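You operate a simulated robot arm through the tools that you are given. There is no shell and no other tool. Be economical: measure what you need, move in short steps, check, and stop when the job is done.

The job below is to be done with a simulated two-armed robot. You get a single attempt, and the scene is never put back.

JOB
Pick up the seed tin with the latest date from the top of the seed cupboard with one hand, pass it to the other hand and put it on the middle of the measuring bench. Set down upright: seed tin.

Only the result counts: the job must be done as asked and must still hold three seconds after the hand-in. Knocking over, shifting, dropping, spilling or breaking anything else fails it.

ROBOT AND FRAMES
Two 7-joint arms with three-finger grippers on one trunk, on a base that drives. Base frame: it is fixed to the floor where the robot stands at the start and does not move with it; the origin is under the middle of the robot, x ahead of it, y to its left, z up; the surface under the hand at the start is at about z = 0.84. Lengths are in m, angles in rad, forces in N, time in s.
The left shoulder is at the start at [0.042, 0.154, 1.007], the right one opposite. With the tool pointing down near the work surface each hand reaches from about 0.16 to 0.62 m from the robot's upright axis, wherever it stands, measured 20 degrees to its own side. Places, roughly: middle of the measuring bench [-1.3, 3.3, 0.9]. Payload 2.69 kg a hand.
Tool frame (each hand has its own): the origin (TCP) lies between the finger pads and is the grasp point; the fingertips stand 0.029 m ahead of it; z points along the fingers, y is the line along which they close. The gripper opens to 0.12 m. The gripper's body begins 0.078 m behind the TCP.
Orientation is told as [roll, pitch, yaw] about the base's x, y, z axes, in that order, counted from this pose: with the fingers straight down and closing along the base's y, the tool's x points along the base's -x, its y along +y and its z along -z.

CONTROLS
- The arms move only by the tool jog_arm. It takes "left_targets", "right_targets" or both (then of equal length, played together; a hand with none holds still); each is a list of rows, each an object of numbers (a shift or turn left out is 0, a gripper value left out holds the last): "grip": the gripper command, from -1 (shut) to 1 (fully open), values between in proportion; "dx", "dy", "dz": the shift along the base's x, y, z in m; "wx", "wy", "wz": the turn, a rotation vector about the base's x, y, z in rad. In form: [{"grip": .., "dx": .., "dy": .., "dz": .., "wx": .., "wy": .., "wz": ..}, ...]. A call has 1 to 8 rows; each row shifts and turns the commanded pose from where the row before left it. A row lasts 0.2 s, in which the tool goes at most 0.05 m and 0.15 rad; a call with a longer step from one row to the next is refused whole, and so is a gripper value outside its range. Where a pose cannot be reached the arm comes as near as it can. A force on the tool above 40 N (or 10 N above the force at the start of the call, whichever is more), or a blocked arm, ends the call early, and 0.2 s more pass. Each finger halts on what it meets, pressing with about 26 N; the grip force reading is that of the motor and also rises with nothing between the fingers. The clock runs only during rows and for 0.2 s after the last one: add rows that do not move to give the fingers time. The reply holds the time, the measured pose of the TCP, the force on the tool along the base axes, the opening and the grip force, in the units named above and with some noise, with the torque about the TCP (base axes, N m) and any sound that the robot's microphone picked up.
- Cameras (640 x 400 px; columns grow to the right, rows downward): "scene" is now at [0.1397, 0.0535, 1.1937]; the picture's right is [0.57, -0.82, 0.00], its down [-0.18, -0.12, -0.98] and it looks along [0.80, 0.55, -0.22] (base axes); focal length 247 px, centre (320, 200). "left" rides on the left gripper at [0.063, 0, -0.104] in its tool frame; the picture's right is [0.00, 1.00, 0.00], its down [-0.83, 0.00, -0.56] and it looks along [-0.56, 0.00, 0.83] (tool axes); focal length 275 px, centre (320, 200). "right" rides on the right gripper at [0.063, 0, -0.104] in its tool frame; the picture's right is [0.00, 1.00, 0.00], its down [-0.83, 0.00, -0.56] and it looks along [-0.56, 0.00, 0.83] (tool axes); focal length 275 px, centre (320, 200). There is no depth. A picture from a camera that has moved, and an enlarged one, comes with that camera's place and axes in the base frame and with its lens.
- capture(camera): a new picture of that camera. The clock stands still meanwhile.
- lift_body(by): slides the trunk up (or, below 0, down) by that many m; the arms and the scene camera ride with it, the base frame stays. It gives what a move gives, with no picture.
- drive_base(legs): drives the robot by 1 to 6 legs, each [ahead, left, turn to the left] in m, m and rad, along the robot's own axes; the way and the turn of a leg run together, so that a leg with both is an arc; at most 1.5 m and 3.142 rad a leg. The arms and the cameras ride along, it lands a little off, and it stops where it bumps. It gives what a move gives.
- aim_head(pan, tilt): turns the head with the scene camera to pan (to the left, within 1.396 rad either way) and tilt (down, from -0.506 to 1.204), counted from straight ahead of the robot. It gives what a move gives.
- enlarge(camera, box): a new picture of the part [left, top, right, bottom] of that camera's present view, enlarged. The clock stands still meanwhile.
- job_done(): hands the job in; it is judged then, once.

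Work in short steps. Places have to be worked out from the pictures, the camera data and where the tool is seen: move nearer, look again, correct. Check each grasp and each placing, and mend what went wrong. You have 120 turns and 108 pictures in all, those below and enlarged ones among them. Open the grippers and draw the arms clear of the work before you hand the job in, unless the task says otherwise; then end with one line.

The tools are called after ">>>" by a JSON object that holds its "fn" and its "kwargs". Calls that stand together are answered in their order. jog_arm: Moves the arms, as the interface text tells. Its arguments: {"type":"object","properties":{"left_targets":{"type":"array","items":{"type":"object","properties":{"grip":{"type":"number"},"dx":{"type":"number"},"dy":{"type":"number"},"dz":{"type":"number"},"wx":{"type":"number"},"wy":{"type":"number"},"wz":{"type":"number"}}}},"right_targets":{"type":"array","items":{"type":"object","properties":{"grip":{"type":"number"},"dx":{"type":"number"},"dy":{"type":"number"},"dz":{"type":"number"},"wx":{"type":"number"},"wy":{"type":"number"},"wz":{"type":"number"}}}}},"required":[]} The other tools are called the same way: lift_body (by) slides the trunk up or down; drive_base (legs) drives the base; aim_head (pan, tilt) turns the head that bears the scene camera; capture (camera) takes a picture; enlarge (camera, box) takes an enlarged picture of a part of a camera's view; job_done () hands the job in.

At the start:

```text
time_s: 0.0
left_position: [0.3627, 0.388, 1.0522]
left_orientation: [0.0, -0.002, 0.001]
left_wrist_force: [-0.8, -0.6, 0.0]
left_wrist_torque: [0.02, -0.01, 0.01]
left_width: 0.1197
left_grip_force: 0.1
right_position: [0.2759, 0.048, 1.1065]
right_orientation: [0.0, 0.0, 0.0]
right_wrist_force: [0.6, -1.1, 0.1]
right_wrist_torque: [0.01, -0.02, -0.02]
right_width: 0.1198
right_grip_force: 0.1
trunk travel left (down, up): [-0.375, 0.063]
robot x, y, heading: [0.0027, 0.0012, 0.002]
head pan, tilt: [0.6, 0.22]
```

scene: 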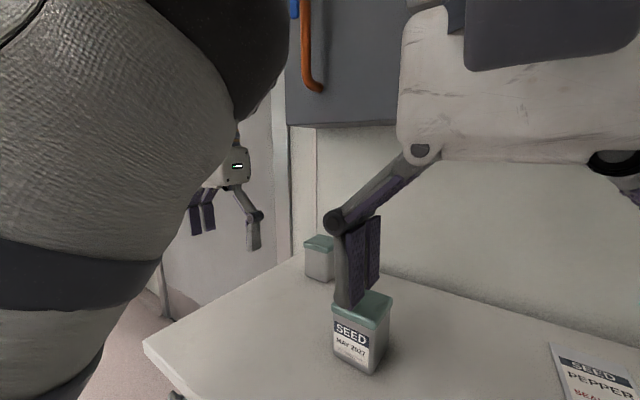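
right: 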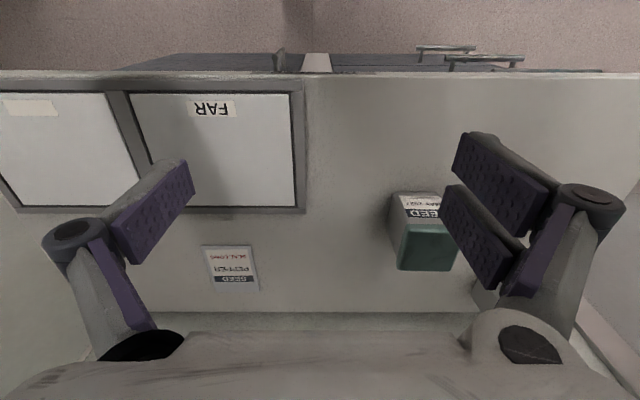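
left: 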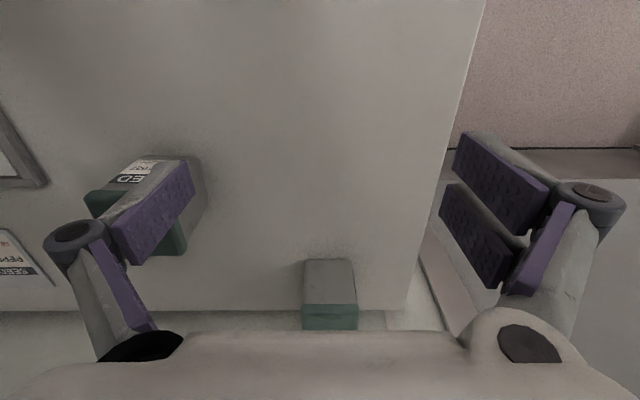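

The pictures show at least two tins on the cupboard top: one marked MAY 2027 and another near the back left whose label I can't see. I'll pan the head to look at the rest of the top.

>>> {"fn": "aim_head", "kwargs": {"pan": -0.3, "tilt": 0.5}}

>>> {"fn": "enlarge", "kwargs": {"camera": "right", "box": [370, 170, 490, 280]}}

>>> {"fn": "capture", "kwargs": {"camera": "scene"}}

```text
time_s: 1.2
left_position: [0.3625, 0.3887, 1.052]
left_orientation: [0.0, -0.001, -0.001]
left_wrist_force: [-0.1, 0.6, 0.2]
left_wrist_torque: [0.02, -0.06, 0.0]
left_width: 0.1199
left_grip_force: 0.0
right_position: [0.2776, 0.0493, 1.107]
right_orientation: [0.003, 0.001, -0.001]
right_wrist_force: [3.6, -0.9, 0.2]
right_wrist_torque: [0.08, 0.43, 0.1]
right_width: 0.1201
right_grip_force: 0.0
trunk travel left (down, up): [-0.375, 0.063]
robot x, y, heading: [-0.0041, 0.0004, 0.004]
head pan, tilt: [-0.3, 0.499]
```

```text
3.64 times, centred on (430, 225) of right
camera zoom: at [0.2151, 0.0473, 1.2113], right [0.0, 1.0, 0.0], down [0.83, 0.0, 0.56], along [0.56, 0.0, -0.83], focal length 1001 px, centre (-80, 109)
```

zoom: 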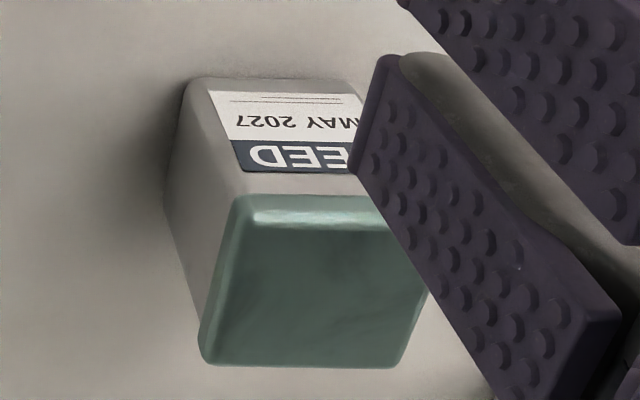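

```text
103 pictures are left
camera scene: at [0.1518, -0.0221, 1.1727], right [-0.25, -0.97, 0.0], down [-0.42, 0.11, -0.9], along [0.87, -0.22, -0.43], focal length 247 px, centre (320, 200)
```

scene: 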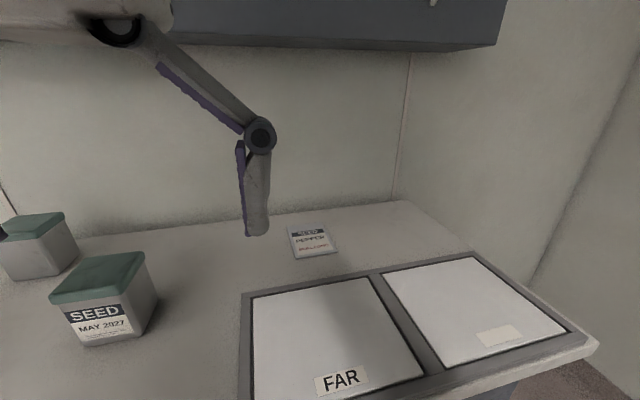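

Tin A (MAY 2027) stands near [0.48, 0.21] and tin B near [0.66, 0.40], with B's label turned away from me. I'll look left to see whether there is room to drive and view B from its side.

>>> {"fn": "aim_head", "kwargs": {"pan": 1.2, "tilt": 0.3}}

>>> {"fn": "capture", "kwargs": {"camera": "scene"}}

>>> {"fn": "enlarge", "kwargs": {"camera": "left", "box": [240, 220, 440, 345]}}

```text
time_s: 2.8
left_position: [0.3639, 0.3895, 1.0523]
left_orientation: [0.0, -0.001, 0.0]
left_wrist_force: [-0.5, -0.8, -1.0]
left_wrist_torque: [0.0, 0.0, -0.01]
left_width: 0.1201
left_grip_force: 0.1
right_position: [0.2772, 0.0495, 1.1066]
right_orientation: [0.0, 0.001, 0.0]
right_wrist_force: [0.9, -0.4, -0.1]
right_wrist_torque: [0.02, 0.01, 0.02]
right_width: 0.1199
right_grip_force: 0.0
trunk travel left (down, up): [-0.375, 0.063]
robot x, y, heading: [0.0002, 0.0015, 0.006]
head pan, tilt: [1.201, 0.3]
```

```text
102 pictures are left
camera scene: at [0.0966, 0.0877, 1.1861], right [0.93, -0.36, 0.0], down [-0.11, -0.28, -0.96], along [0.35, 0.89, -0.3], focal length 247 px, centre (320, 200)
```

scene: 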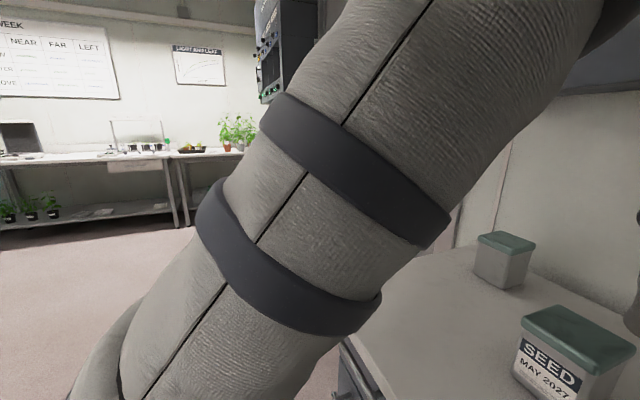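

```text
3.20 times, centred on (340, 282) of left
camera zoom: at [0.2987, 0.3881, 1.1568], right [0.0, 1.0, 0.0], down [0.83, 0.0, 0.56], along [0.56, 0.0, -0.83], focal length 881 px, centre (256, -64)
```

zoom: 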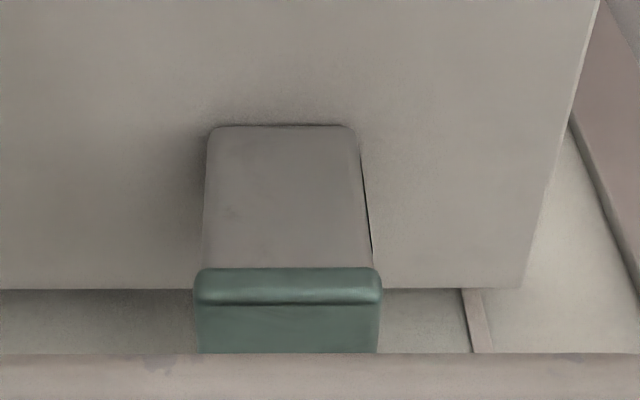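

B's label looks to be on its left face, since a thin dark edge shows there. I'll drive 0.35 m to the left to get a view of it.

>>> {"fn": "drive_base", "kwargs": {"legs": [[0, 0.35, 0]]}}

>>> {"fn": "aim_head", "kwargs": {"pan": 0.0, "tilt": 0.3}}

>>> {"fn": "capture", "kwargs": {"camera": "scene"}}

>>> {"fn": "capture", "kwargs": {"camera": "left"}}

```text
time_s: 6.0
left_position: [0.3631, 0.7343, 1.0514]
left_orientation: [0.002, -0.001, -0.002]
left_wrist_force: [-0.3, 0.8, 0.6]
left_wrist_torque: [-0.05, -0.01, 0.0]
left_width: 0.1201
left_grip_force: 0.0
right_position: [0.2769, 0.3953, 1.1069]
right_orientation: [-0.001, 0.0, 0.0]
right_wrist_force: [0.1, -0.1, 0.1]
right_wrist_torque: [0.0, 0.02, 0.02]
right_width: 0.1199
right_grip_force: 0.0
trunk travel left (down, up): [-0.375, 0.063]
robot x, y, heading: [0.0012, 0.3466, 0.002]
head pan, tilt: [1.201, 0.3]
```

```text
time_s: 7.4
left_position: [0.3633, 0.7334, 1.0533]
left_orientation: [-0.001, 0.0, -0.001]
left_wrist_force: [-0.4, 0.5, 0.2]
left_wrist_torque: [0.01, 0.0, -0.02]
left_width: 0.1197
left_grip_force: 0.0
right_position: [0.2771, 0.3953, 1.1061]
right_orientation: [0.001, -0.003, 0.0]
right_wrist_force: [-0.2, -0.6, 0.6]
right_wrist_torque: [0.01, -0.02, 0.02]
right_width: 0.1203
right_grip_force: 0.0
trunk travel left (down, up): [-0.375, 0.063]
robot x, y, heading: [0.0001, 0.3469, 0.002]
head pan, tilt: [0.0, 0.3]
```

```text
100 pictures are left
camera scene: at [0.1561, 0.347, 1.1861], right [0.0, -1.0, 0.0], down [-0.3, 0.0, -0.96], along [0.96, 0.0, -0.3], focal length 247 px, centre (320, 200)
```

scene: 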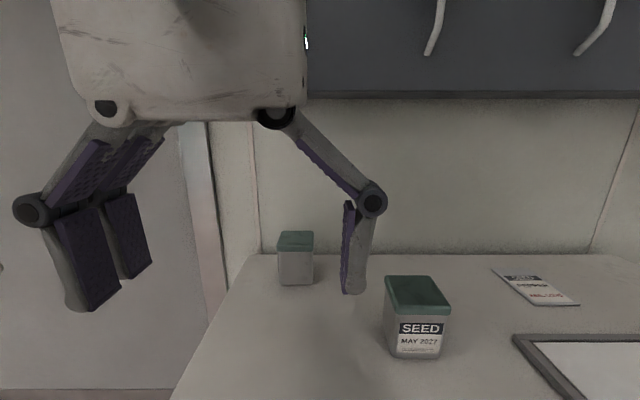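

```text
99 pictures are left
camera left: at [0.2988, 0.7342, 1.1569], right [0.01, 1.0, 0.0], down [0.83, 0.0, 0.56], along [0.56, 0.0, -0.83], focal length 275 px, centre (320, 200)
```

left: 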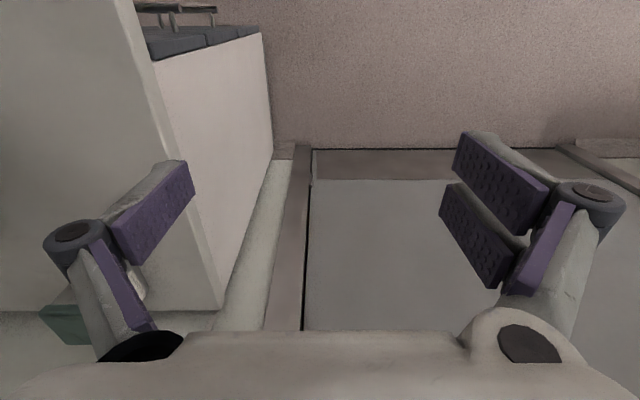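

The left wrist camera is now past the cupboard's left end. I'll yaw the left hand clockwise so that its camera faces tin B.

>>> {"fn": "jog_arm", "kwargs": {"left_targets": [{"wz": -0.14, "dx": 0.03}, {"wz": -0.14, "dx": 0.03}, {"wz": -0.14, "dx": 0.02}, {"wz": -0.14}, {"wz": -0.14}, {"wz": -0.14}, {"wz": -0.14}]}}

>>> {"fn": "capture", "kwargs": {"camera": "left"}}

```text
time_s: 9.0
left_position: [0.4436, 0.7334, 1.0524]
left_orientation: [0.001, -0.001, -0.982]
left_wrist_force: [0.0, 0.4, 0.1]
left_wrist_torque: [0.0, -0.01, -0.03]
left_width: 0.1202
left_grip_force: 0.1
right_position: [0.2779, 0.3955, 1.1082]
right_orientation: [0.0, 0.0, -0.001]
right_wrist_force: [-0.3, 0.9, 0.0]
right_wrist_torque: [-0.04, 0.01, -0.02]
right_width: 0.1199
right_grip_force: 0.1
trunk travel left (down, up): [-0.375, 0.063]
robot x, y, heading: [0.0008, 0.3444, -0.002]
head pan, tilt: [0.0, 0.3]
```

```text
98 pictures are left
camera left: at [0.4073, 0.7868, 1.1576], right [0.83, 0.55, 0.0], down [0.46, -0.69, 0.56], along [0.31, -0.46, -0.83], focal length 275 px, centre (320, 200)
```

left: 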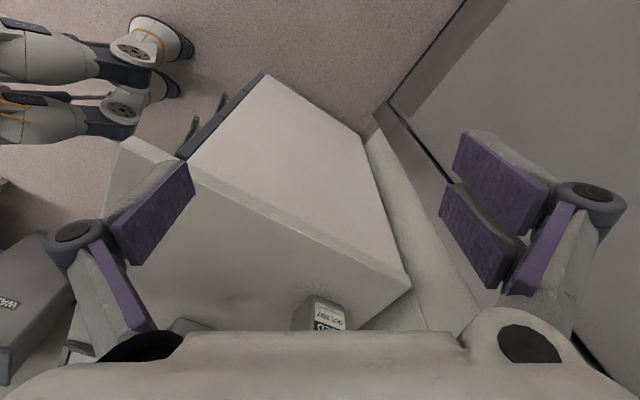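

B's label is in view on its left face, so I'll enlarge it.

>>> {"fn": "enlarge", "kwargs": {"camera": "left", "box": [300, 290, 360, 335]}}

```text
8.89 times, centred on (330, 312) of left
camera zoom: at [0.4073, 0.7868, 1.1576], right [0.83, 0.55, 0.0], down [0.46, -0.69, 0.56], along [0.31, -0.46, -0.83], focal length 2447 px, centre (231, -800)
```

zoom: 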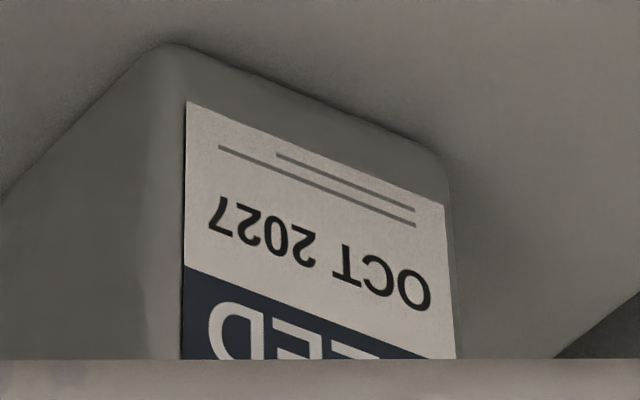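

B reads OCT 2027, which is later than MAY 2027, so B is the target. It sits well back under a wall cabinet, so I want a low, nearly horizontal grasp with the left camera on top. I'll turn the left hand on towards yaw π and move the right hand aside.

>>> {"fn": "jog_arm", "kwargs": {"left_targets": [{"wz": -0.145, "dx": -0.02}, {"wz": -0.145, "dx": -0.02}, {"wz": -0.145, "dx": -0.02}, {"wz": -0.145, "dx": -0.02}, {"wz": -0.145}, {"wz": -0.145}, {"wz": -0.145}, {"wz": -0.145}], "right_targets": [{"dy": -0.04}, {"dy": -0.04}, {"dy": -0.04}, {"dy": -0.04}, {"dy": -0.04}, {"dy": -0.04}, {"dy": -0.04}, {"dy": -0.03}]}}

>>> {"fn": "jog_arm", "kwargs": {"left_targets": [{"wz": -0.145}, {"wz": -0.145}, {"wz": -0.145}, {"wz": -0.145}, {"wz": -0.145}, {"wz": -0.145}, {"wz": -0.13}]}}

>>> {"fn": "aim_head", "kwargs": {"pan": 0.1, "tilt": 0.0}}

>>> {"fn": "capture", "kwargs": {"camera": "scene"}}

```text
time_s: 10.8
left_position: [0.3955, 0.7335, 1.0542]
left_orientation: [-0.003, -0.001, -2.139]
left_wrist_force: [0.1, 0.5, 0.2]
left_wrist_torque: [-0.02, 0.0, -0.03]
left_width: 0.1201
left_grip_force: 0.1
left hand out of reach, approached as far as the arm can: row 8
right_position: [0.2881, 0.1025, 1.0824]
right_orientation: [-0.001, 0.001, 0.001]
right_wrist_force: [0.5, 0.6, 0.8]
right_wrist_torque: [0.01, 0.02, 0.02]
right_width: 0.12
right_grip_force: 0.0
right hand out of reach, approached as far as the arm can: row 7, 8
trunk travel left (down, up): [-0.375, 0.063]
robot x, y, heading: [0.0017, 0.3457, 0.0]
head pan, tilt: [0.0, 0.3]
```

```text
time_s: 12.4
left_position: [0.4601, 0.7274, 1.0739]
left_orientation: [0.001, 0.001, -3.139]
left_wrist_force: [-0.7, -0.1, -0.6]
left_wrist_torque: [-0.01, 0.0, 0.0]
left_width: 0.1198
left_grip_force: 0.0
left hand out of reach, approached as far as the arm can: row 1, 2, 3, 4, 7
right_position: [0.288, 0.1036, 1.0843]
right_orientation: [0.003, -0.002, -0.002]
right_wrist_force: [0.0, -0.3, -0.1]
right_wrist_torque: [0.01, -0.01, 0.01]
right_width: 0.1197
right_grip_force: 0.0
trunk travel left (down, up): [-0.375, 0.063]
robot x, y, heading: [-0.0012, 0.3465, 0.003]
head pan, tilt: [0.0, 0.3]
```

```text
time_s: 13.2
left_position: [0.4604, 0.7261, 1.0753]
left_orientation: [0.0, 0.002, -3.138]
left_wrist_force: [0.3, 0.7, -0.1]
left_wrist_torque: [0.01, 0.05, -0.02]
left_width: 0.1202
left_grip_force: 0.1
right_position: [0.288, 0.1025, 1.0832]
right_orientation: [0.001, -0.001, 0.001]
right_wrist_force: [0.5, 0.2, 0.2]
right_wrist_torque: [0.01, 0.02, -0.01]
right_width: 0.1198
right_grip_force: 0.0
trunk travel left (down, up): [-0.375, 0.063]
robot x, y, heading: [-0.0004, 0.3468, -0.005]
head pan, tilt: [0.099, 0.0]
```

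```text
96 pictures are left
camera scene: at [0.1523, 0.3558, 1.2138], right [0.1, -1.0, 0.0], down [0.0, 0.0, -1.0], along [1.0, 0.1, 0.0], focal length 247 px, centre (320, 200)
```

scene: 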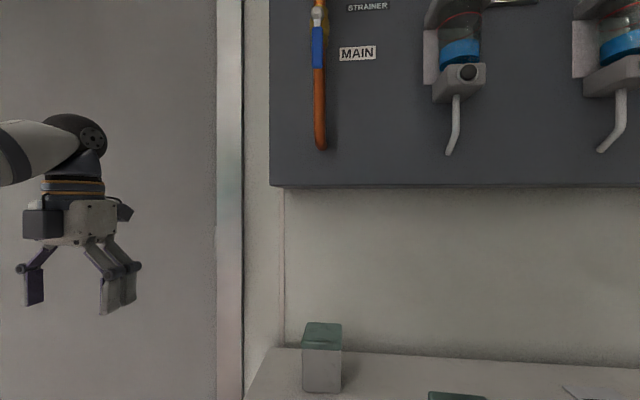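

The grey panel is flat on the wall, so it leaves clearance above the tin. Yaw π was reached, so I'll tilt the left hand forward about −y towards horizontal.

>>> {"fn": "jog_arm", "kwargs": {"left_targets": [{"wy": -0.145}, {"wy": -0.145}, {"wy": -0.145}, {"wy": -0.145}, {"wy": -0.145}, {"wy": -0.145}, {"wy": -0.145}, {"wy": -0.145}]}}

>>> {"fn": "capture", "kwargs": {"camera": "left"}}

>>> {"fn": "capture", "kwargs": {"camera": "scene"}}

```text
time_s: 15.0
left_position: [0.4614, 0.7269, 1.0741]
left_orientation: [0.002, 1.163, -3.14]
left_wrist_force: [-0.1, -0.7, 0.1]
left_wrist_torque: [0.02, 0.0, 0.03]
left_width: 0.12
left_grip_force: 0.1
right_position: [0.2884, 0.1032, 1.0836]
right_orientation: [0.002, -0.002, 0.001]
right_wrist_force: [-0.2, -0.1, -0.2]
right_wrist_torque: [-0.01, 0.01, -0.06]
right_width: 0.12
right_grip_force: 0.1
trunk travel left (down, up): [-0.375, 0.063]
robot x, y, heading: [-0.0017, 0.3409, -0.003]
head pan, tilt: [0.099, 0.0]
```

```text
95 pictures are left
camera left: at [0.3885, 0.7263, 1.1755], right [0.0, -1.0, 0.0], down [-0.84, 0.0, -0.54], along [0.54, 0.0, -0.84], focal length 275 px, centre (320, 200)
```

left: 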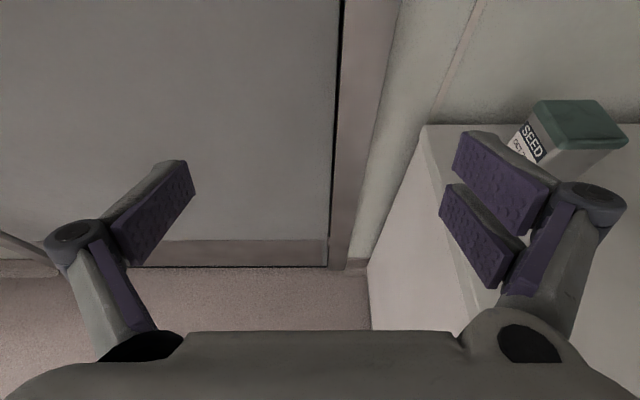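

```text
94 pictures are left
camera scene: at [0.1522, 0.356, 1.2139], right [0.1, -1.0, 0.0], down [0.0, 0.0, -1.0], along [1.0, 0.1, 0.0], focal length 247 px, centre (320, 200)
```

scene: 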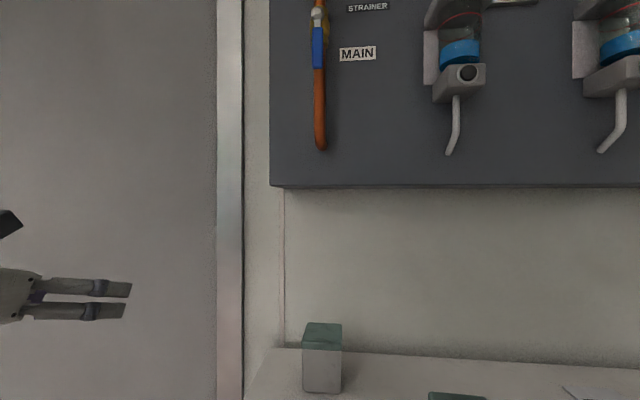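

The left hand is now tilted forward with its camera on top. I put tin B's centre near [0.665, 0.40], about 0.078 wide and 0.095 tall. I'll move to y = 0.40 while still high.

>>> {"fn": "jog_arm", "kwargs": {"left_targets": [{"dy": -0.041}, {"dy": -0.041}, {"dy": -0.041}, {"dy": -0.041}, {"dy": -0.041}, {"dy": -0.041}, {"dy": -0.041}, {"dy": -0.04}]}}

>>> {"fn": "capture", "kwargs": {"camera": "left"}}

```text
time_s: 16.8
left_position: [0.4613, 0.3997, 1.0766]
left_orientation: [-0.001, 1.161, -3.141]
left_wrist_force: [0.2, -0.8, 0.4]
left_wrist_torque: [0.01, -0.01, 0.02]
left_width: 0.12
left_grip_force: 0.1
right_position: [0.2881, 0.1009, 1.0828]
right_orientation: [0.002, 0.0, -0.001]
right_wrist_force: [0.1, 0.8, -0.2]
right_wrist_torque: [0.01, 0.01, 0.0]
right_width: 0.12
right_grip_force: 0.0
trunk travel left (down, up): [-0.375, 0.063]
robot x, y, heading: [0.0032, 0.3453, 0.003]
head pan, tilt: [0.099, 0.0]
```

```text
93 pictures are left
camera left: at [0.3881, 0.3993, 1.176], right [0.0, -1.0, 0.0], down [-0.84, 0.0, -0.54], along [0.54, 0.0, -0.84], focal length 275 px, centre (320, 200)
```

left: 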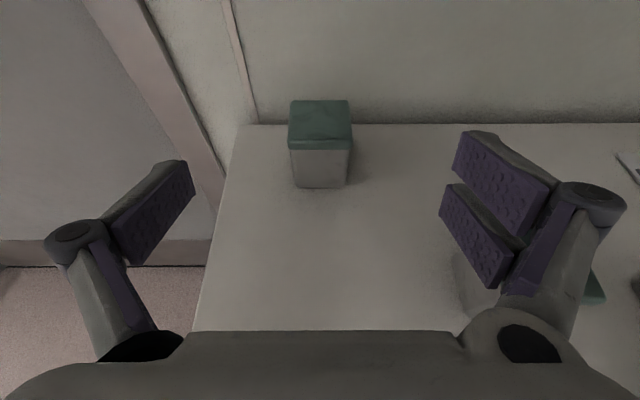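

The tin is centred in y at about 0.399, its front face is at x≈0.627 and its lid top at z≈0.94. I'll come down in front of it to z≈0.885.

>>> {"fn": "jog_arm", "kwargs": {"left_targets": [{"dz": -0.04, "dx": 0.01}, {"dz": -0.04, "dx": 0.01}, {"dz": -0.04, "dx": 0.01}, {"dz": -0.04, "dx": 0.01}, {"dz": -0.03, "dx": 0.01}]}}

>>> {"fn": "capture", "kwargs": {"camera": "left"}}

>>> {"fn": "aim_head", "kwargs": {"pan": 0.1, "tilt": 0.4}}

>>> {"fn": "capture", "kwargs": {"camera": "scene"}}

```text
time_s: 18.0
left_position: [0.5112, 0.3991, 0.8857]
left_orientation: [0.004, 1.161, -3.14]
left_wrist_force: [-0.1, -0.4, 0.0]
left_wrist_torque: [-0.03, 0.0, 0.02]
left_width: 0.1198
left_grip_force: 0.1
right_position: [0.289, 0.1019, 1.0834]
right_orientation: [0.002, 0.001, 0.001]
right_wrist_force: [0.1, 0.5, 0.0]
right_wrist_torque: [0.02, -0.01, 0.01]
right_width: 0.1196
right_grip_force: 0.1
trunk travel left (down, up): [-0.375, 0.063]
robot x, y, heading: [0.0014, 0.3483, 0.002]
head pan, tilt: [0.099, 0.0]
```

```text
92 pictures are left
camera left: at [0.4389, 0.3988, 0.9852], right [0.0, -1.0, 0.0], down [-0.84, 0.0, -0.54], along [0.54, 0.0, -0.84], focal length 275 px, centre (320, 200)
```

left: 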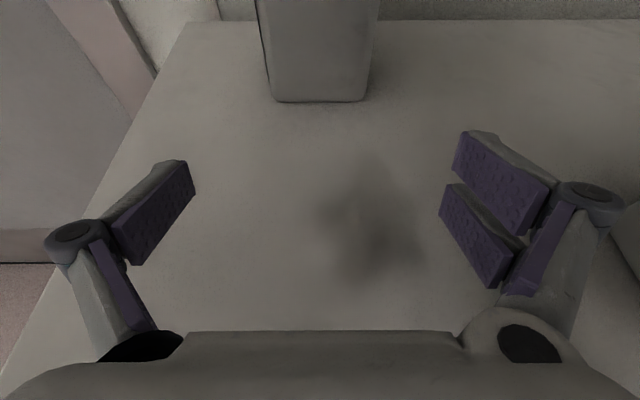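

```text
time_s: 18.9
left_position: [0.5089, 0.399, 0.8856]
left_orientation: [0.001, 1.162, -3.14]
left_wrist_force: [1.1, 0.1, 0.5]
left_wrist_torque: [0.02, -0.03, -0.02]
left_width: 0.1197
left_grip_force: 0.1
right_position: [0.2899, 0.1015, 1.0827]
right_orientation: [0.003, 0.0, 0.001]
right_wrist_force: [-0.4, -1.1, 0.2]
right_wrist_torque: [-0.01, 0.02, 0.0]
right_width: 0.1199
right_grip_force: 0.1
trunk travel left (down, up): [-0.375, 0.063]
robot x, y, heading: [0.0002, 0.3462, -0.001]
head pan, tilt: [0.099, 0.4]
```

```text
91 pictures are left
camera scene: at [0.1549, 0.3561, 1.1769], right [0.1, -1.0, 0.0], down [-0.39, -0.04, -0.92], along [0.92, 0.09, -0.39], focal length 247 px, centre (320, 200)
```

scene: 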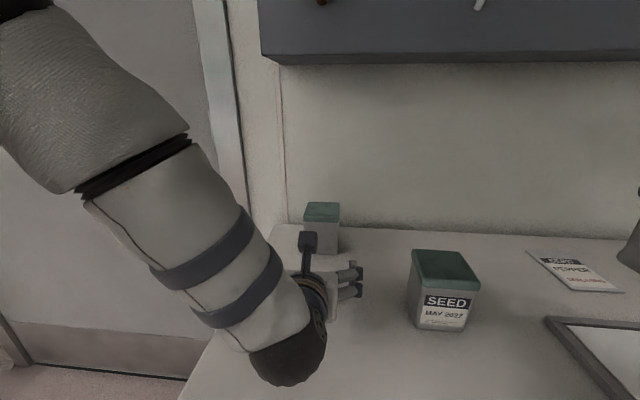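

The tin front is at x≈0.628 and centred between the open fingers. I'll go 0.15 m forward and 0.01 m lower, so the pads sit low on the tin.

>>> {"fn": "jog_arm", "kwargs": {"left_targets": [{"dx": 0.035, "dz": -0.005}, {"dx": 0.035, "dz": -0.005}, {"dx": 0.04}, {"dx": 0.04}]}}

>>> {"fn": "capture", "kwargs": {"camera": "left"}}

>>> {"fn": "capture", "kwargs": {"camera": "scene"}}

```text
time_s: 19.9
left_position: [0.6593, 0.3963, 0.8748]
left_orientation: [0.002, 1.159, -3.142]
left_wrist_force: [-0.1, 0.2, -0.5]
left_wrist_torque: [0.02, 0.01, -0.02]
left_width: 0.1198
left_grip_force: 0.1
right_position: [0.2892, 0.1011, 1.083]
right_orientation: [0.002, 0.0, 0.001]
right_wrist_force: [0.4, 0.4, -0.1]
right_wrist_torque: [0.02, 0.06, 0.0]
right_width: 0.1202
right_grip_force: 0.2
trunk travel left (down, up): [-0.375, 0.063]
robot x, y, heading: [-0.0007, 0.3461, 0.0]
head pan, tilt: [0.099, 0.4]
```

```text
90 pictures are left
camera left: at [0.5875, 0.3964, 0.9747], right [0.0, -1.0, 0.0], down [-0.84, 0.0, -0.54], along [0.54, 0.0, -0.84], focal length 275 px, centre (320, 200)
```

left: 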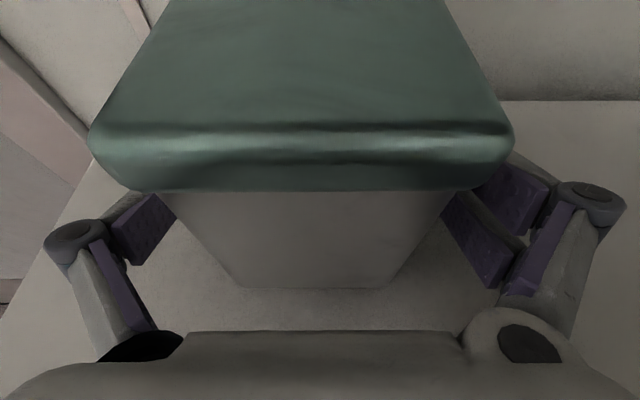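

```text
89 pictures are left
camera scene: at [0.1554, 0.356, 1.1768], right [0.1, -1.0, 0.0], down [-0.39, -0.04, -0.92], along [0.92, 0.09, -0.39], focal length 247 px, centre (320, 200)
```

scene: 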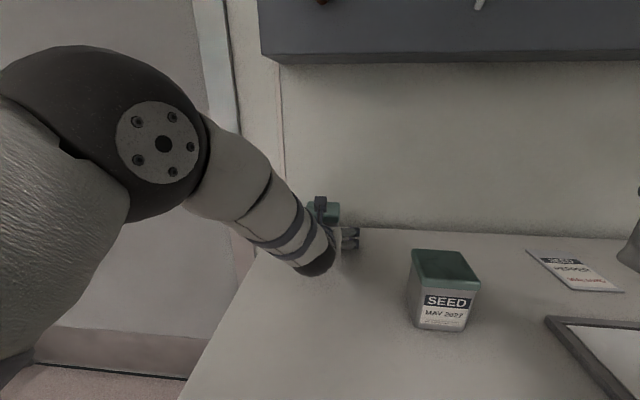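

The tin is between the fingers, so I'll close the left gripper.

>>> {"fn": "jog_arm", "kwargs": {"left_targets": [{"grip": -0.2}, {"grip": -0.5}, {"grip": -1}, {"grip": -1}, {"grip": -1}]}}

>>> {"fn": "capture", "kwargs": {"camera": "left"}}

```text
time_s: 21.1
left_position: [0.6586, 0.3964, 0.8748]
left_orientation: [0.0, 1.162, -3.139]
left_wrist_force: [0.4, 0.9, 2.1]
left_wrist_torque: [0.17, -0.13, -0.06]
left_width: 0.0746
left_grip_force: 25.9
right_position: [0.2875, 0.1017, 1.0836]
right_orientation: [0.003, -0.001, 0.001]
right_wrist_force: [-0.6, -0.9, 0.5]
right_wrist_torque: [-0.01, 0.02, 0.0]
right_width: 0.1203
right_grip_force: 0.0
trunk travel left (down, up): [-0.375, 0.063]
robot x, y, heading: [0.0017, 0.3428, 0.0]
head pan, tilt: [0.099, 0.4]
```

```text
88 pictures are left
camera left: at [0.5867, 0.3965, 0.9754], right [0.0, -1.0, 0.0], down [-0.84, 0.0, -0.54], along [0.54, 0.0, -0.84], focal length 275 px, centre (320, 200)
```

left: 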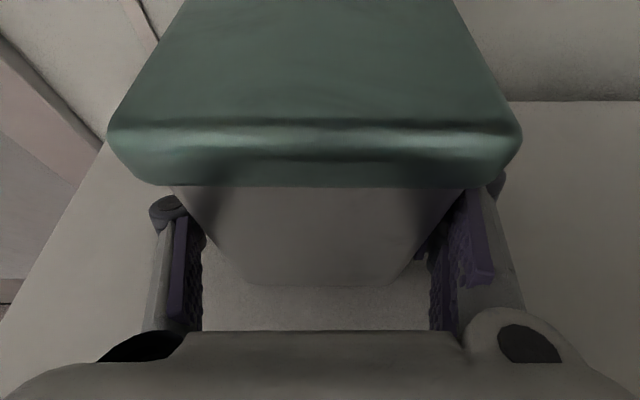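

The tin is gripped, with the fingers stopped at 0.0746 m and 26 N. I'll lift it straight up.

>>> {"fn": "jog_arm", "kwargs": {"left_targets": [{"dz": 0.02}, {"dz": 0.03}, {"dz": 0.035}, {"dz": 0.035}, {"dz": 0.03}]}}

>>> {"fn": "capture", "kwargs": {"camera": "left"}}

>>> {"fn": "capture", "kwargs": {"camera": "scene"}}

```text
time_s: 22.3
left_position: [0.6602, 0.4038, 1.0225]
left_orientation: [0.01, 1.156, -3.132]
left_wrist_force: [-1.4, -0.8, -2.1]
left_wrist_torque: [-0.01, 0.03, -0.02]
left_width: 0.0746
left_grip_force: 25.9
right_position: [0.2885, 0.1027, 1.0836]
right_orientation: [0.0, 0.002, 0.0]
right_wrist_force: [0.1, 0.8, 0.2]
right_wrist_torque: [0.01, -0.03, -0.02]
right_width: 0.12
right_grip_force: 0.1
trunk travel left (down, up): [-0.375, 0.063]
robot x, y, heading: [0.0006, 0.3445, -0.005]
head pan, tilt: [0.099, 0.4]
```

```text
87 pictures are left
camera left: at [0.5879, 0.4028, 1.1219], right [0.0, -1.0, 0.0], down [-0.84, 0.0, -0.54], along [0.54, 0.0, -0.84], focal length 275 px, centre (320, 200)
```

left: 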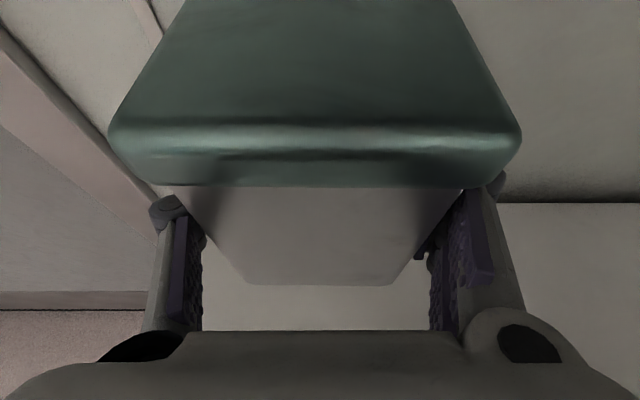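

```text
86 pictures are left
camera scene: at [0.1553, 0.3592, 1.1798], right [0.13, -0.99, 0.0], down [-0.35, -0.05, -0.93], along [0.93, 0.12, -0.36], focal length 247 px, centre (320, 200)
```

scene: 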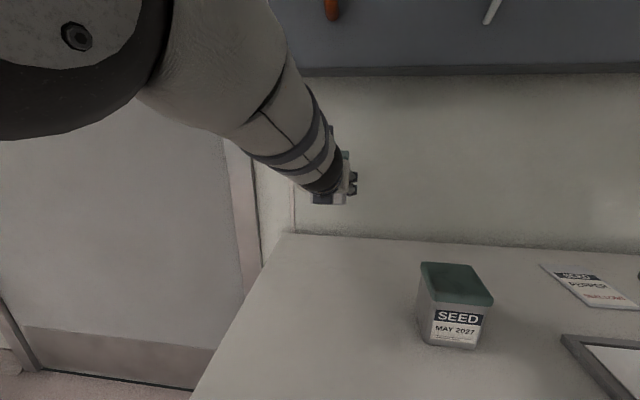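

The tin is securely held. I'll draw it back over the cupboard and raise it slightly, then back the base away to do the handover clear of everything.

>>> {"fn": "jog_arm", "kwargs": {"left_targets": [{"dx": -0.035, "dz": 0.01}, {"dx": -0.035, "dz": 0.01}, {"dx": -0.04, "dz": 0.01}, {"dx": -0.04}, {"dx": -0.04}]}}

>>> {"fn": "drive_base", "kwargs": {"legs": [[-0.5, 0, 0]]}}

>>> {"fn": "capture", "kwargs": {"camera": "scene"}}

>>> {"fn": "capture", "kwargs": {"camera": "right"}}

```text
time_s: 23.5
left_position: [0.4705, 0.401, 1.0532]
left_orientation: [0.003, 1.161, -3.14]
left_wrist_force: [1.0, 0.3, -2.1]
left_wrist_torque: [-0.01, 0.04, 0.01]
left_width: 0.0749
left_grip_force: 25.8
right_position: [0.2871, 0.1023, 1.0829]
right_orientation: [0.0, -0.003, 0.0]
right_wrist_force: [0.2, -0.2, -0.2]
right_wrist_torque: [-0.02, 0.0, 0.0]
right_width: 0.1203
right_grip_force: 0.1
trunk travel left (down, up): [-0.375, 0.063]
robot x, y, heading: [-0.0009, 0.3476, 0.003]
head pan, tilt: [0.099, 0.4]
```

```text
time_s: 26.4
left_position: [-0.0218, 0.4002, 1.0536]
left_orientation: [0.004, 1.161, 3.14]
left_wrist_force: [0.0, 0.1, -2.4]
left_wrist_torque: [-0.03, -0.05, -0.01]
left_width: 0.0749
left_grip_force: 25.5
right_position: [-0.2055, 0.1021, 1.0838]
right_orientation: [0.001, -0.001, -0.003]
right_wrist_force: [0.2, -0.2, 0.0]
right_wrist_torque: [0.0, -0.02, 0.0]
right_width: 0.1202
right_grip_force: 0.1
trunk travel left (down, up): [-0.375, 0.063]
robot x, y, heading: [-0.4929, 0.3449, -0.006]
head pan, tilt: [0.099, 0.4]
```

```text
85 pictures are left
camera scene: at [-0.3379, 0.3565, 1.1769], right [0.1, -1.0, 0.0], down [-0.39, -0.04, -0.92], along [0.92, 0.09, -0.39], focal length 247 px, centre (320, 200)
```

scene: 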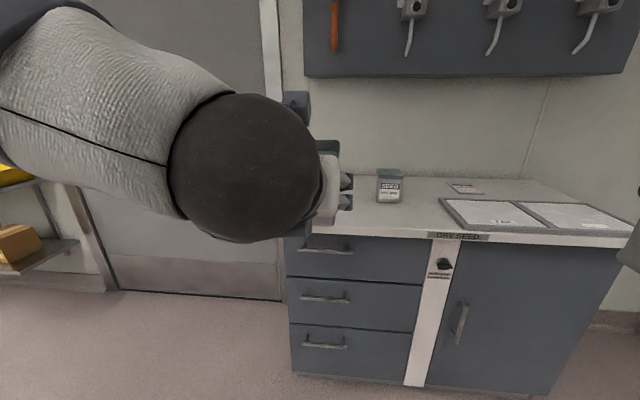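

```text
84 pictures are left
camera right: at [-0.2682, 0.1014, 1.188], right [0.0, 1.0, 0.0], down [0.83, 0.0, 0.56], along [0.56, 0.0, -0.83], focal length 275 px, centre (320, 200)
```

right: 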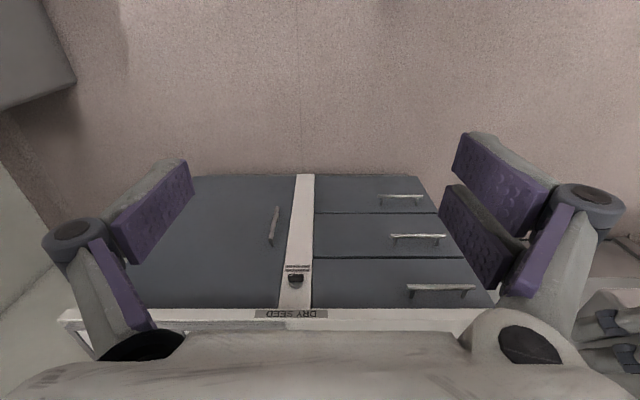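

Tin A has not moved. For the handover I'll turn the left hand about z so its tool points to the robot's right (−y). The right hand turns to yaw +π/2, so it can come down from above with the two cameras on opposite sides.

>>> {"fn": "jog_arm", "kwargs": {"left_targets": [{"wz": -0.14}, {"wz": -0.14}, {"wz": -0.14}, {"wz": -0.14}, {"wz": -0.14}, {"wz": -0.14}], "right_targets": [{"wz": 0.14, "dz": 0.03}, {"wz": 0.14, "dz": 0.03}, {"wz": 0.14, "dz": 0.03}, {"wz": 0.14, "dz": 0.03}, {"wz": 0.14}, {"wz": 0.14}]}}

>>> {"fn": "jog_arm", "kwargs": {"left_targets": [{"wz": -0.146}, {"wz": -0.146}, {"wz": -0.146}, {"wz": -0.146}, {"wz": -0.146}], "right_targets": [{"wz": 0.146}, {"wz": 0.146}, {"wz": 0.146}, {"wz": 0.146}, {"wz": 0.146}]}}

>>> {"fn": "capture", "kwargs": {"camera": "scene"}}

>>> {"fn": "capture", "kwargs": {"camera": "right"}}

```text
time_s: 27.8
left_position: [-0.0203, 0.3997, 1.0523]
left_orientation: [0.005, 1.16, 2.304]
left_wrist_force: [-0.4, -0.5, -3.1]
left_wrist_torque: [0.0, 0.01, -0.02]
left_width: 0.0746
left_grip_force: 26.2
right_position: [-0.1813, 0.1516, 1.1217]
right_orientation: [0.002, -0.002, 0.838]
right_wrist_force: [-0.5, 1.4, 0.1]
right_wrist_torque: [-0.01, -0.01, 0.01]
right_width: 0.1201
right_grip_force: 0.0
right hand out of reach, approached as far as the arm can: row 1, 2, 3, 4
trunk travel left (down, up): [-0.375, 0.063]
robot x, y, heading: [-0.495, 0.3459, -0.0]
head pan, tilt: [0.099, 0.4]
```

```text
time_s: 29.0
left_position: [-0.1568, 0.3397, 1.0892]
left_orientation: [-0.084, 1.097, 1.654]
left_wrist_force: [-0.5, -0.4, -0.8]
left_wrist_torque: [0.02, -0.02, 0.05]
left_width: 0.0746
left_grip_force: 26.0
left hand out of reach, approached as far as the arm can: row 2, 3, 4, 5
right_position: [-0.1815, 0.1509, 1.1204]
right_orientation: [0.001, -0.002, 1.569]
right_wrist_force: [-0.7, -0.3, -0.2]
right_wrist_torque: [0.01, -0.02, 0.0]
right_width: 0.1201
right_grip_force: 0.2
trunk travel left (down, up): [-0.375, 0.063]
robot x, y, heading: [-0.4908, 0.3462, -0.004]
head pan, tilt: [0.099, 0.4]
```

```text
83 pictures are left
camera scene: at [-0.3384, 0.3559, 1.1771], right [0.1, -1.0, 0.0], down [-0.39, -0.04, -0.92], along [0.92, 0.09, -0.39], focal length 247 px, centre (320, 200)
```

scene: 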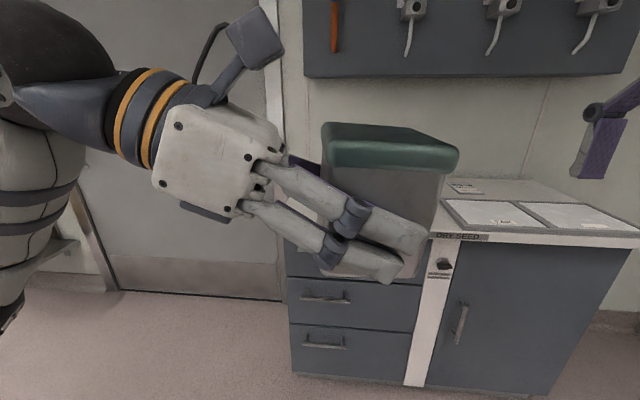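

```text
82 pictures are left
camera right: at [-0.1815, 0.087, 1.2255], right [-1.0, 0.0, 0.0], down [0.0, 0.83, 0.56], along [0.0, 0.56, -0.83], focal length 275 px, centre (320, 200)
```

right: 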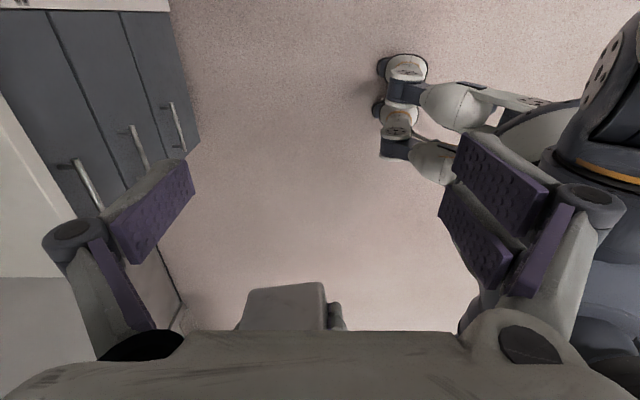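

The left arm settled near [−0.157, 0.34] with the tin tilted about 4°. I'll apply a small corrective turn to bring it upright, and check that the arm accepts it.

>>> {"fn": "jog_arm", "kwargs": {"left_targets": [{"wx": -0.067, "wy": 0.027}, {}]}}

```text
time_s: 29.6
left_position: [-0.1546, 0.3386, 1.0895]
left_orientation: [0.004, 1.161, 1.732]
left_wrist_force: [-0.4, -0.4, -2.4]
left_wrist_torque: [0.02, -0.01, -0.01]
left_width: 0.0745
left_grip_force: 25.7
right_position: [-0.1803, 0.1521, 1.1214]
right_orientation: [0.0, -0.001, 1.568]
right_wrist_force: [0.5, -0.7, -0.5]
right_wrist_torque: [-0.03, 0.02, -0.02]
right_width: 0.1202
right_grip_force: 0.1
trunk travel left (down, up): [-0.375, 0.063]
robot x, y, heading: [-0.4934, 0.3471, -0.004]
head pan, tilt: [0.099, 0.4]
```

The correction worked: the tin is upright and the left yaw is 1.732. I'll lower the left hand 0.12 m so the right can pass above, and turn the right to yaw 1.732.

>>> {"fn": "jog_arm", "kwargs": {"left_targets": [{"dz": -0.04}, {"dz": -0.04}, {"dz": -0.04}], "right_targets": [{"wz": 0.08}, {"wz": 0.084}, {}]}}

>>> {"fn": "capture", "kwargs": {"camera": "scene"}}

>>> {"fn": "capture", "kwargs": {"camera": "right"}}

```text
time_s: 30.4
left_position: [-0.1713, 0.3374, 0.9932]
left_orientation: [0.016, 1.164, 1.755]
left_wrist_force: [0.3, 0.8, -1.2]
left_wrist_torque: [0.01, 0.02, -0.01]
left_width: 0.0748
left_grip_force: 25.8
left hand out of reach, approached as far as the arm can: row 2, 3
right_position: [-0.1813, 0.1503, 1.1211]
right_orientation: [0.001, -0.003, 1.73]
right_wrist_force: [0.4, 0.2, 0.4]
right_wrist_torque: [0.01, -0.04, 0.0]
right_width: 0.1197
right_grip_force: 0.0
right hand out of reach, approached as far as the arm can: row 2
trunk travel left (down, up): [-0.375, 0.063]
robot x, y, heading: [-0.4908, 0.3473, -0.001]
head pan, tilt: [0.099, 0.4]
```

```text
81 pictures are left
camera scene: at [-0.3371, 0.3564, 1.1767], right [0.1, -1.0, 0.0], down [-0.39, -0.04, -0.92], along [0.92, 0.09, -0.39], focal length 247 px, centre (320, 200)
```

scene: 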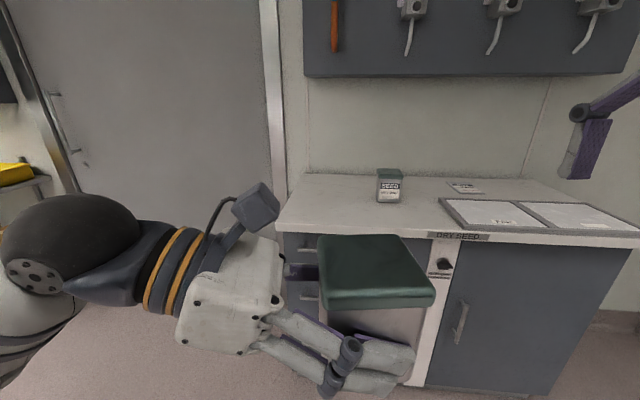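

```text
80 pictures are left
camera right: at [-0.1702, 0.088, 1.2248], right [-0.99, -0.16, 0.0], down [-0.14, 0.82, 0.56], along [-0.09, 0.55, -0.83], focal length 275 px, centre (320, 200)
```

right: 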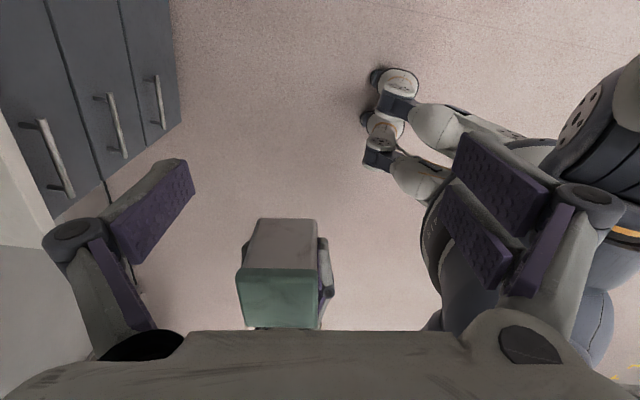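

The tin's centre is near [−0.170, 0.332] and its top at z≈1.06. I'll bring the right hand over it at z = 1.12.

>>> {"fn": "jog_arm", "kwargs": {"right_targets": [{"dx": 0.003, "dy": 0.036, "wz": 0.025}, {"dx": 0.002, "dy": 0.036}, {"dx": 0.002, "dy": 0.036}, {"dx": 0.002, "dy": 0.036}, {"dx": 0.002, "dy": 0.037}]}}

>>> {"fn": "capture", "kwargs": {"camera": "scene"}}

>>> {"fn": "capture", "kwargs": {"camera": "right"}}

>>> {"fn": "capture", "kwargs": {"camera": "left"}}

```text
time_s: 31.6
left_position: [-0.1709, 0.3383, 0.9931]
left_orientation: [0.014, 1.164, 1.752]
left_wrist_force: [-0.5, -0.2, -2.3]
left_wrist_torque: [-0.01, 0.03, -0.03]
left_width: 0.0747
left_grip_force: 26.0
right_position: [-0.171, 0.3333, 1.1199]
right_orientation: [0.001, 0.0, 1.757]
right_wrist_force: [-0.5, 0.5, -0.4]
right_wrist_torque: [-0.01, -0.02, 0.0]
right_width: 0.1202
right_grip_force: 0.0
trunk travel left (down, up): [-0.375, 0.063]
robot x, y, heading: [-0.4926, 0.3438, -0.004]
head pan, tilt: [0.099, 0.4]
```

```text
79 pictures are left
camera scene: at [-0.3375, 0.3572, 1.1768], right [0.1, -1.0, 0.0], down [-0.39, -0.04, -0.92], along [0.92, 0.09, -0.39], focal length 247 px, centre (320, 200)
```

scene: 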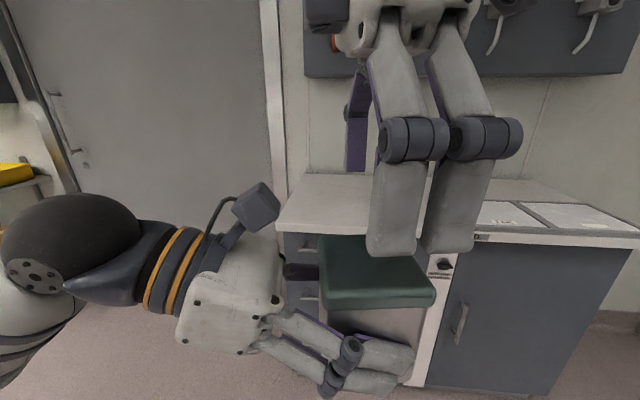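

```text
78 pictures are left
camera right: at [-0.1591, 0.2711, 1.2233], right [-0.98, -0.19, 0.0], down [-0.16, 0.82, 0.56], along [-0.11, 0.55, -0.83], focal length 275 px, centre (320, 200)
```

right: 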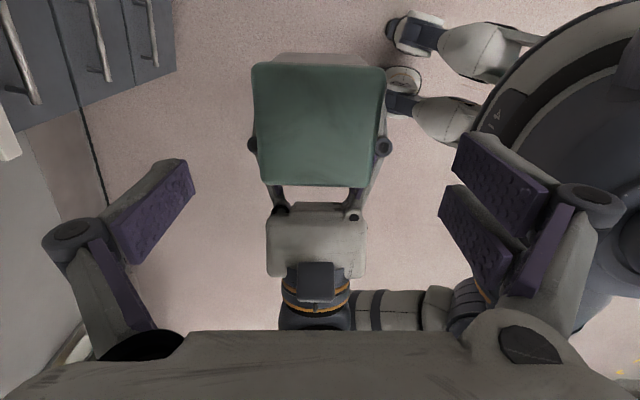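

```text
77 pictures are left
camera left: at [-0.1846, 0.4079, 1.0927], right [-0.99, -0.17, 0.0], down [-0.14, 0.83, -0.54], along [0.09, -0.54, -0.84], focal length 275 px, centre (320, 200)
```

left: 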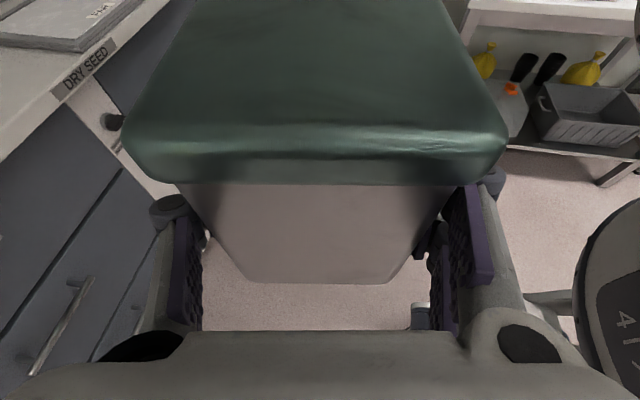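

The right hand is centred over the lid and its fingers are clear on both sides. I'll go down 0.074 m, so the tips stay above the left fingers.

>>> {"fn": "jog_arm", "kwargs": {"right_targets": [{"dz": -0.025}, {"dz": -0.025}, {"dz": -0.024}]}}

>>> {"fn": "capture", "kwargs": {"camera": "scene"}}

>>> {"fn": "capture", "kwargs": {"camera": "left"}}

```text
time_s: 32.4
left_position: [-0.1712, 0.3383, 0.9928]
left_orientation: [0.014, 1.165, 1.753]
left_wrist_force: [-0.3, -0.2, -2.4]
left_wrist_torque: [0.0, -0.03, -0.01]
left_width: 0.0747
left_grip_force: 25.4
right_position: [-0.171, 0.3327, 1.0434]
right_orientation: [0.002, 0.0, 1.754]
right_wrist_force: [0.2, 0.1, -0.3]
right_wrist_torque: [-0.02, 0.01, -0.01]
right_width: 0.1198
right_grip_force: 0.1
trunk travel left (down, up): [-0.375, 0.063]
robot x, y, heading: [-0.494, 0.3467, -0.006]
head pan, tilt: [0.099, 0.4]
```

```text
76 pictures are left
camera scene: at [-0.3375, 0.3565, 1.1768], right [0.1, -1.0, 0.0], down [-0.39, -0.04, -0.92], along [0.92, 0.09, -0.39], focal length 247 px, centre (320, 200)
```

scene: 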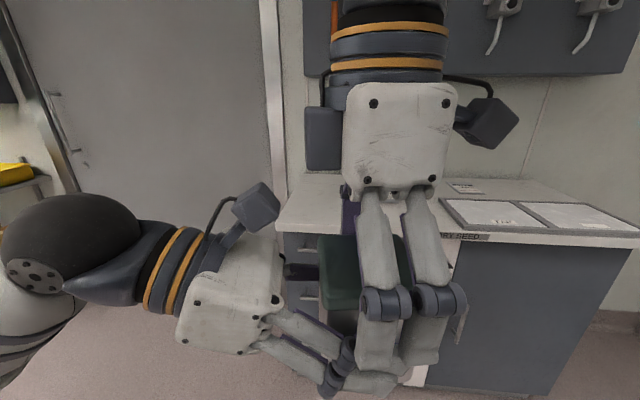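

```text
75 pictures are left
camera left: at [-0.1846, 0.4072, 1.0927], right [-0.99, -0.17, 0.0], down [-0.14, 0.83, -0.54], along [0.09, -0.54, -0.84], focal length 275 px, centre (320, 200)
```

left: 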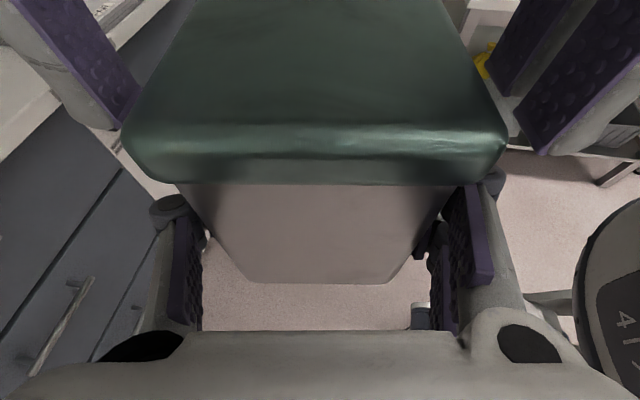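

The right tips are close to the left knuckles in height. I'll raise the right hand 1 cm, which still covers the lid and the upper body, and then close it gently while watching the forces.

>>> {"fn": "jog_arm", "kwargs": {"right_targets": [{"dz": 0.01}, {"grip": 0.6}, {"grip": 0.45}]}}

>>> {"fn": "enlarge", "kwargs": {"camera": "scene", "box": [260, 200, 500, 400]}}

>>> {"fn": "capture", "kwargs": {"camera": "left"}}

```text
time_s: 33.2
left_position: [-0.1712, 0.3372, 0.9922]
left_orientation: [0.015, 1.166, 1.752]
left_wrist_force: [0.0, 0.3, -2.1]
left_wrist_torque: [0.0, -0.03, -0.01]
left_width: 0.0748
left_grip_force: 26.2
right_position: [-0.1717, 0.334, 1.0534]
right_orientation: [0.003, 0.0, 1.757]
right_wrist_force: [0.3, 0.2, -0.2]
right_wrist_torque: [0.0, 0.0, 0.02]
right_width: 0.0872
right_grip_force: 0.1
trunk travel left (down, up): [-0.375, 0.063]
robot x, y, heading: [-0.4938, 0.3461, -0.006]
head pan, tilt: [0.099, 0.4]
```

```text
2.00 times, centred on (380, 300) of scene
camera zoom: at [-0.3375, 0.3565, 1.1768], right [0.1, -1.0, 0.0], down [-0.39, -0.04, -0.92], along [0.92, 0.09, -0.39], focal length 495 px, centre (200, 0)
```

zoom: 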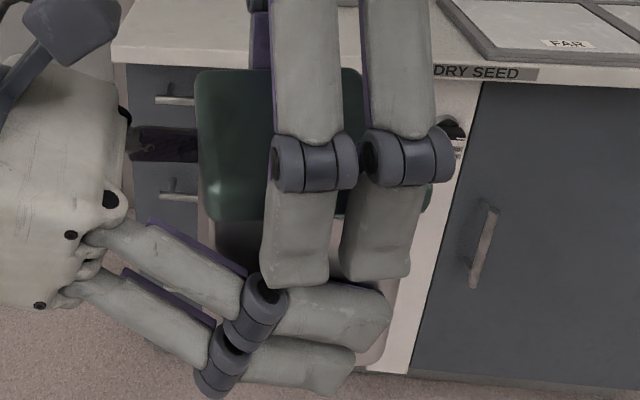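

```text
73 pictures are left
camera left: at [-0.1846, 0.4072, 1.0927], right [-0.99, -0.17, 0.0], down [-0.14, 0.83, -0.54], along [0.09, -0.54, -0.84], focal length 275 px, centre (320, 200)
```

left: 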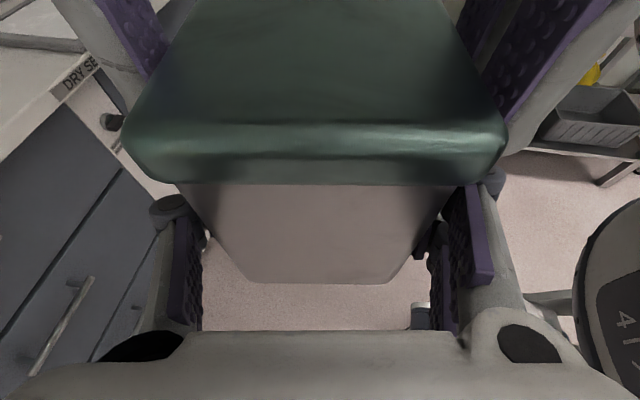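

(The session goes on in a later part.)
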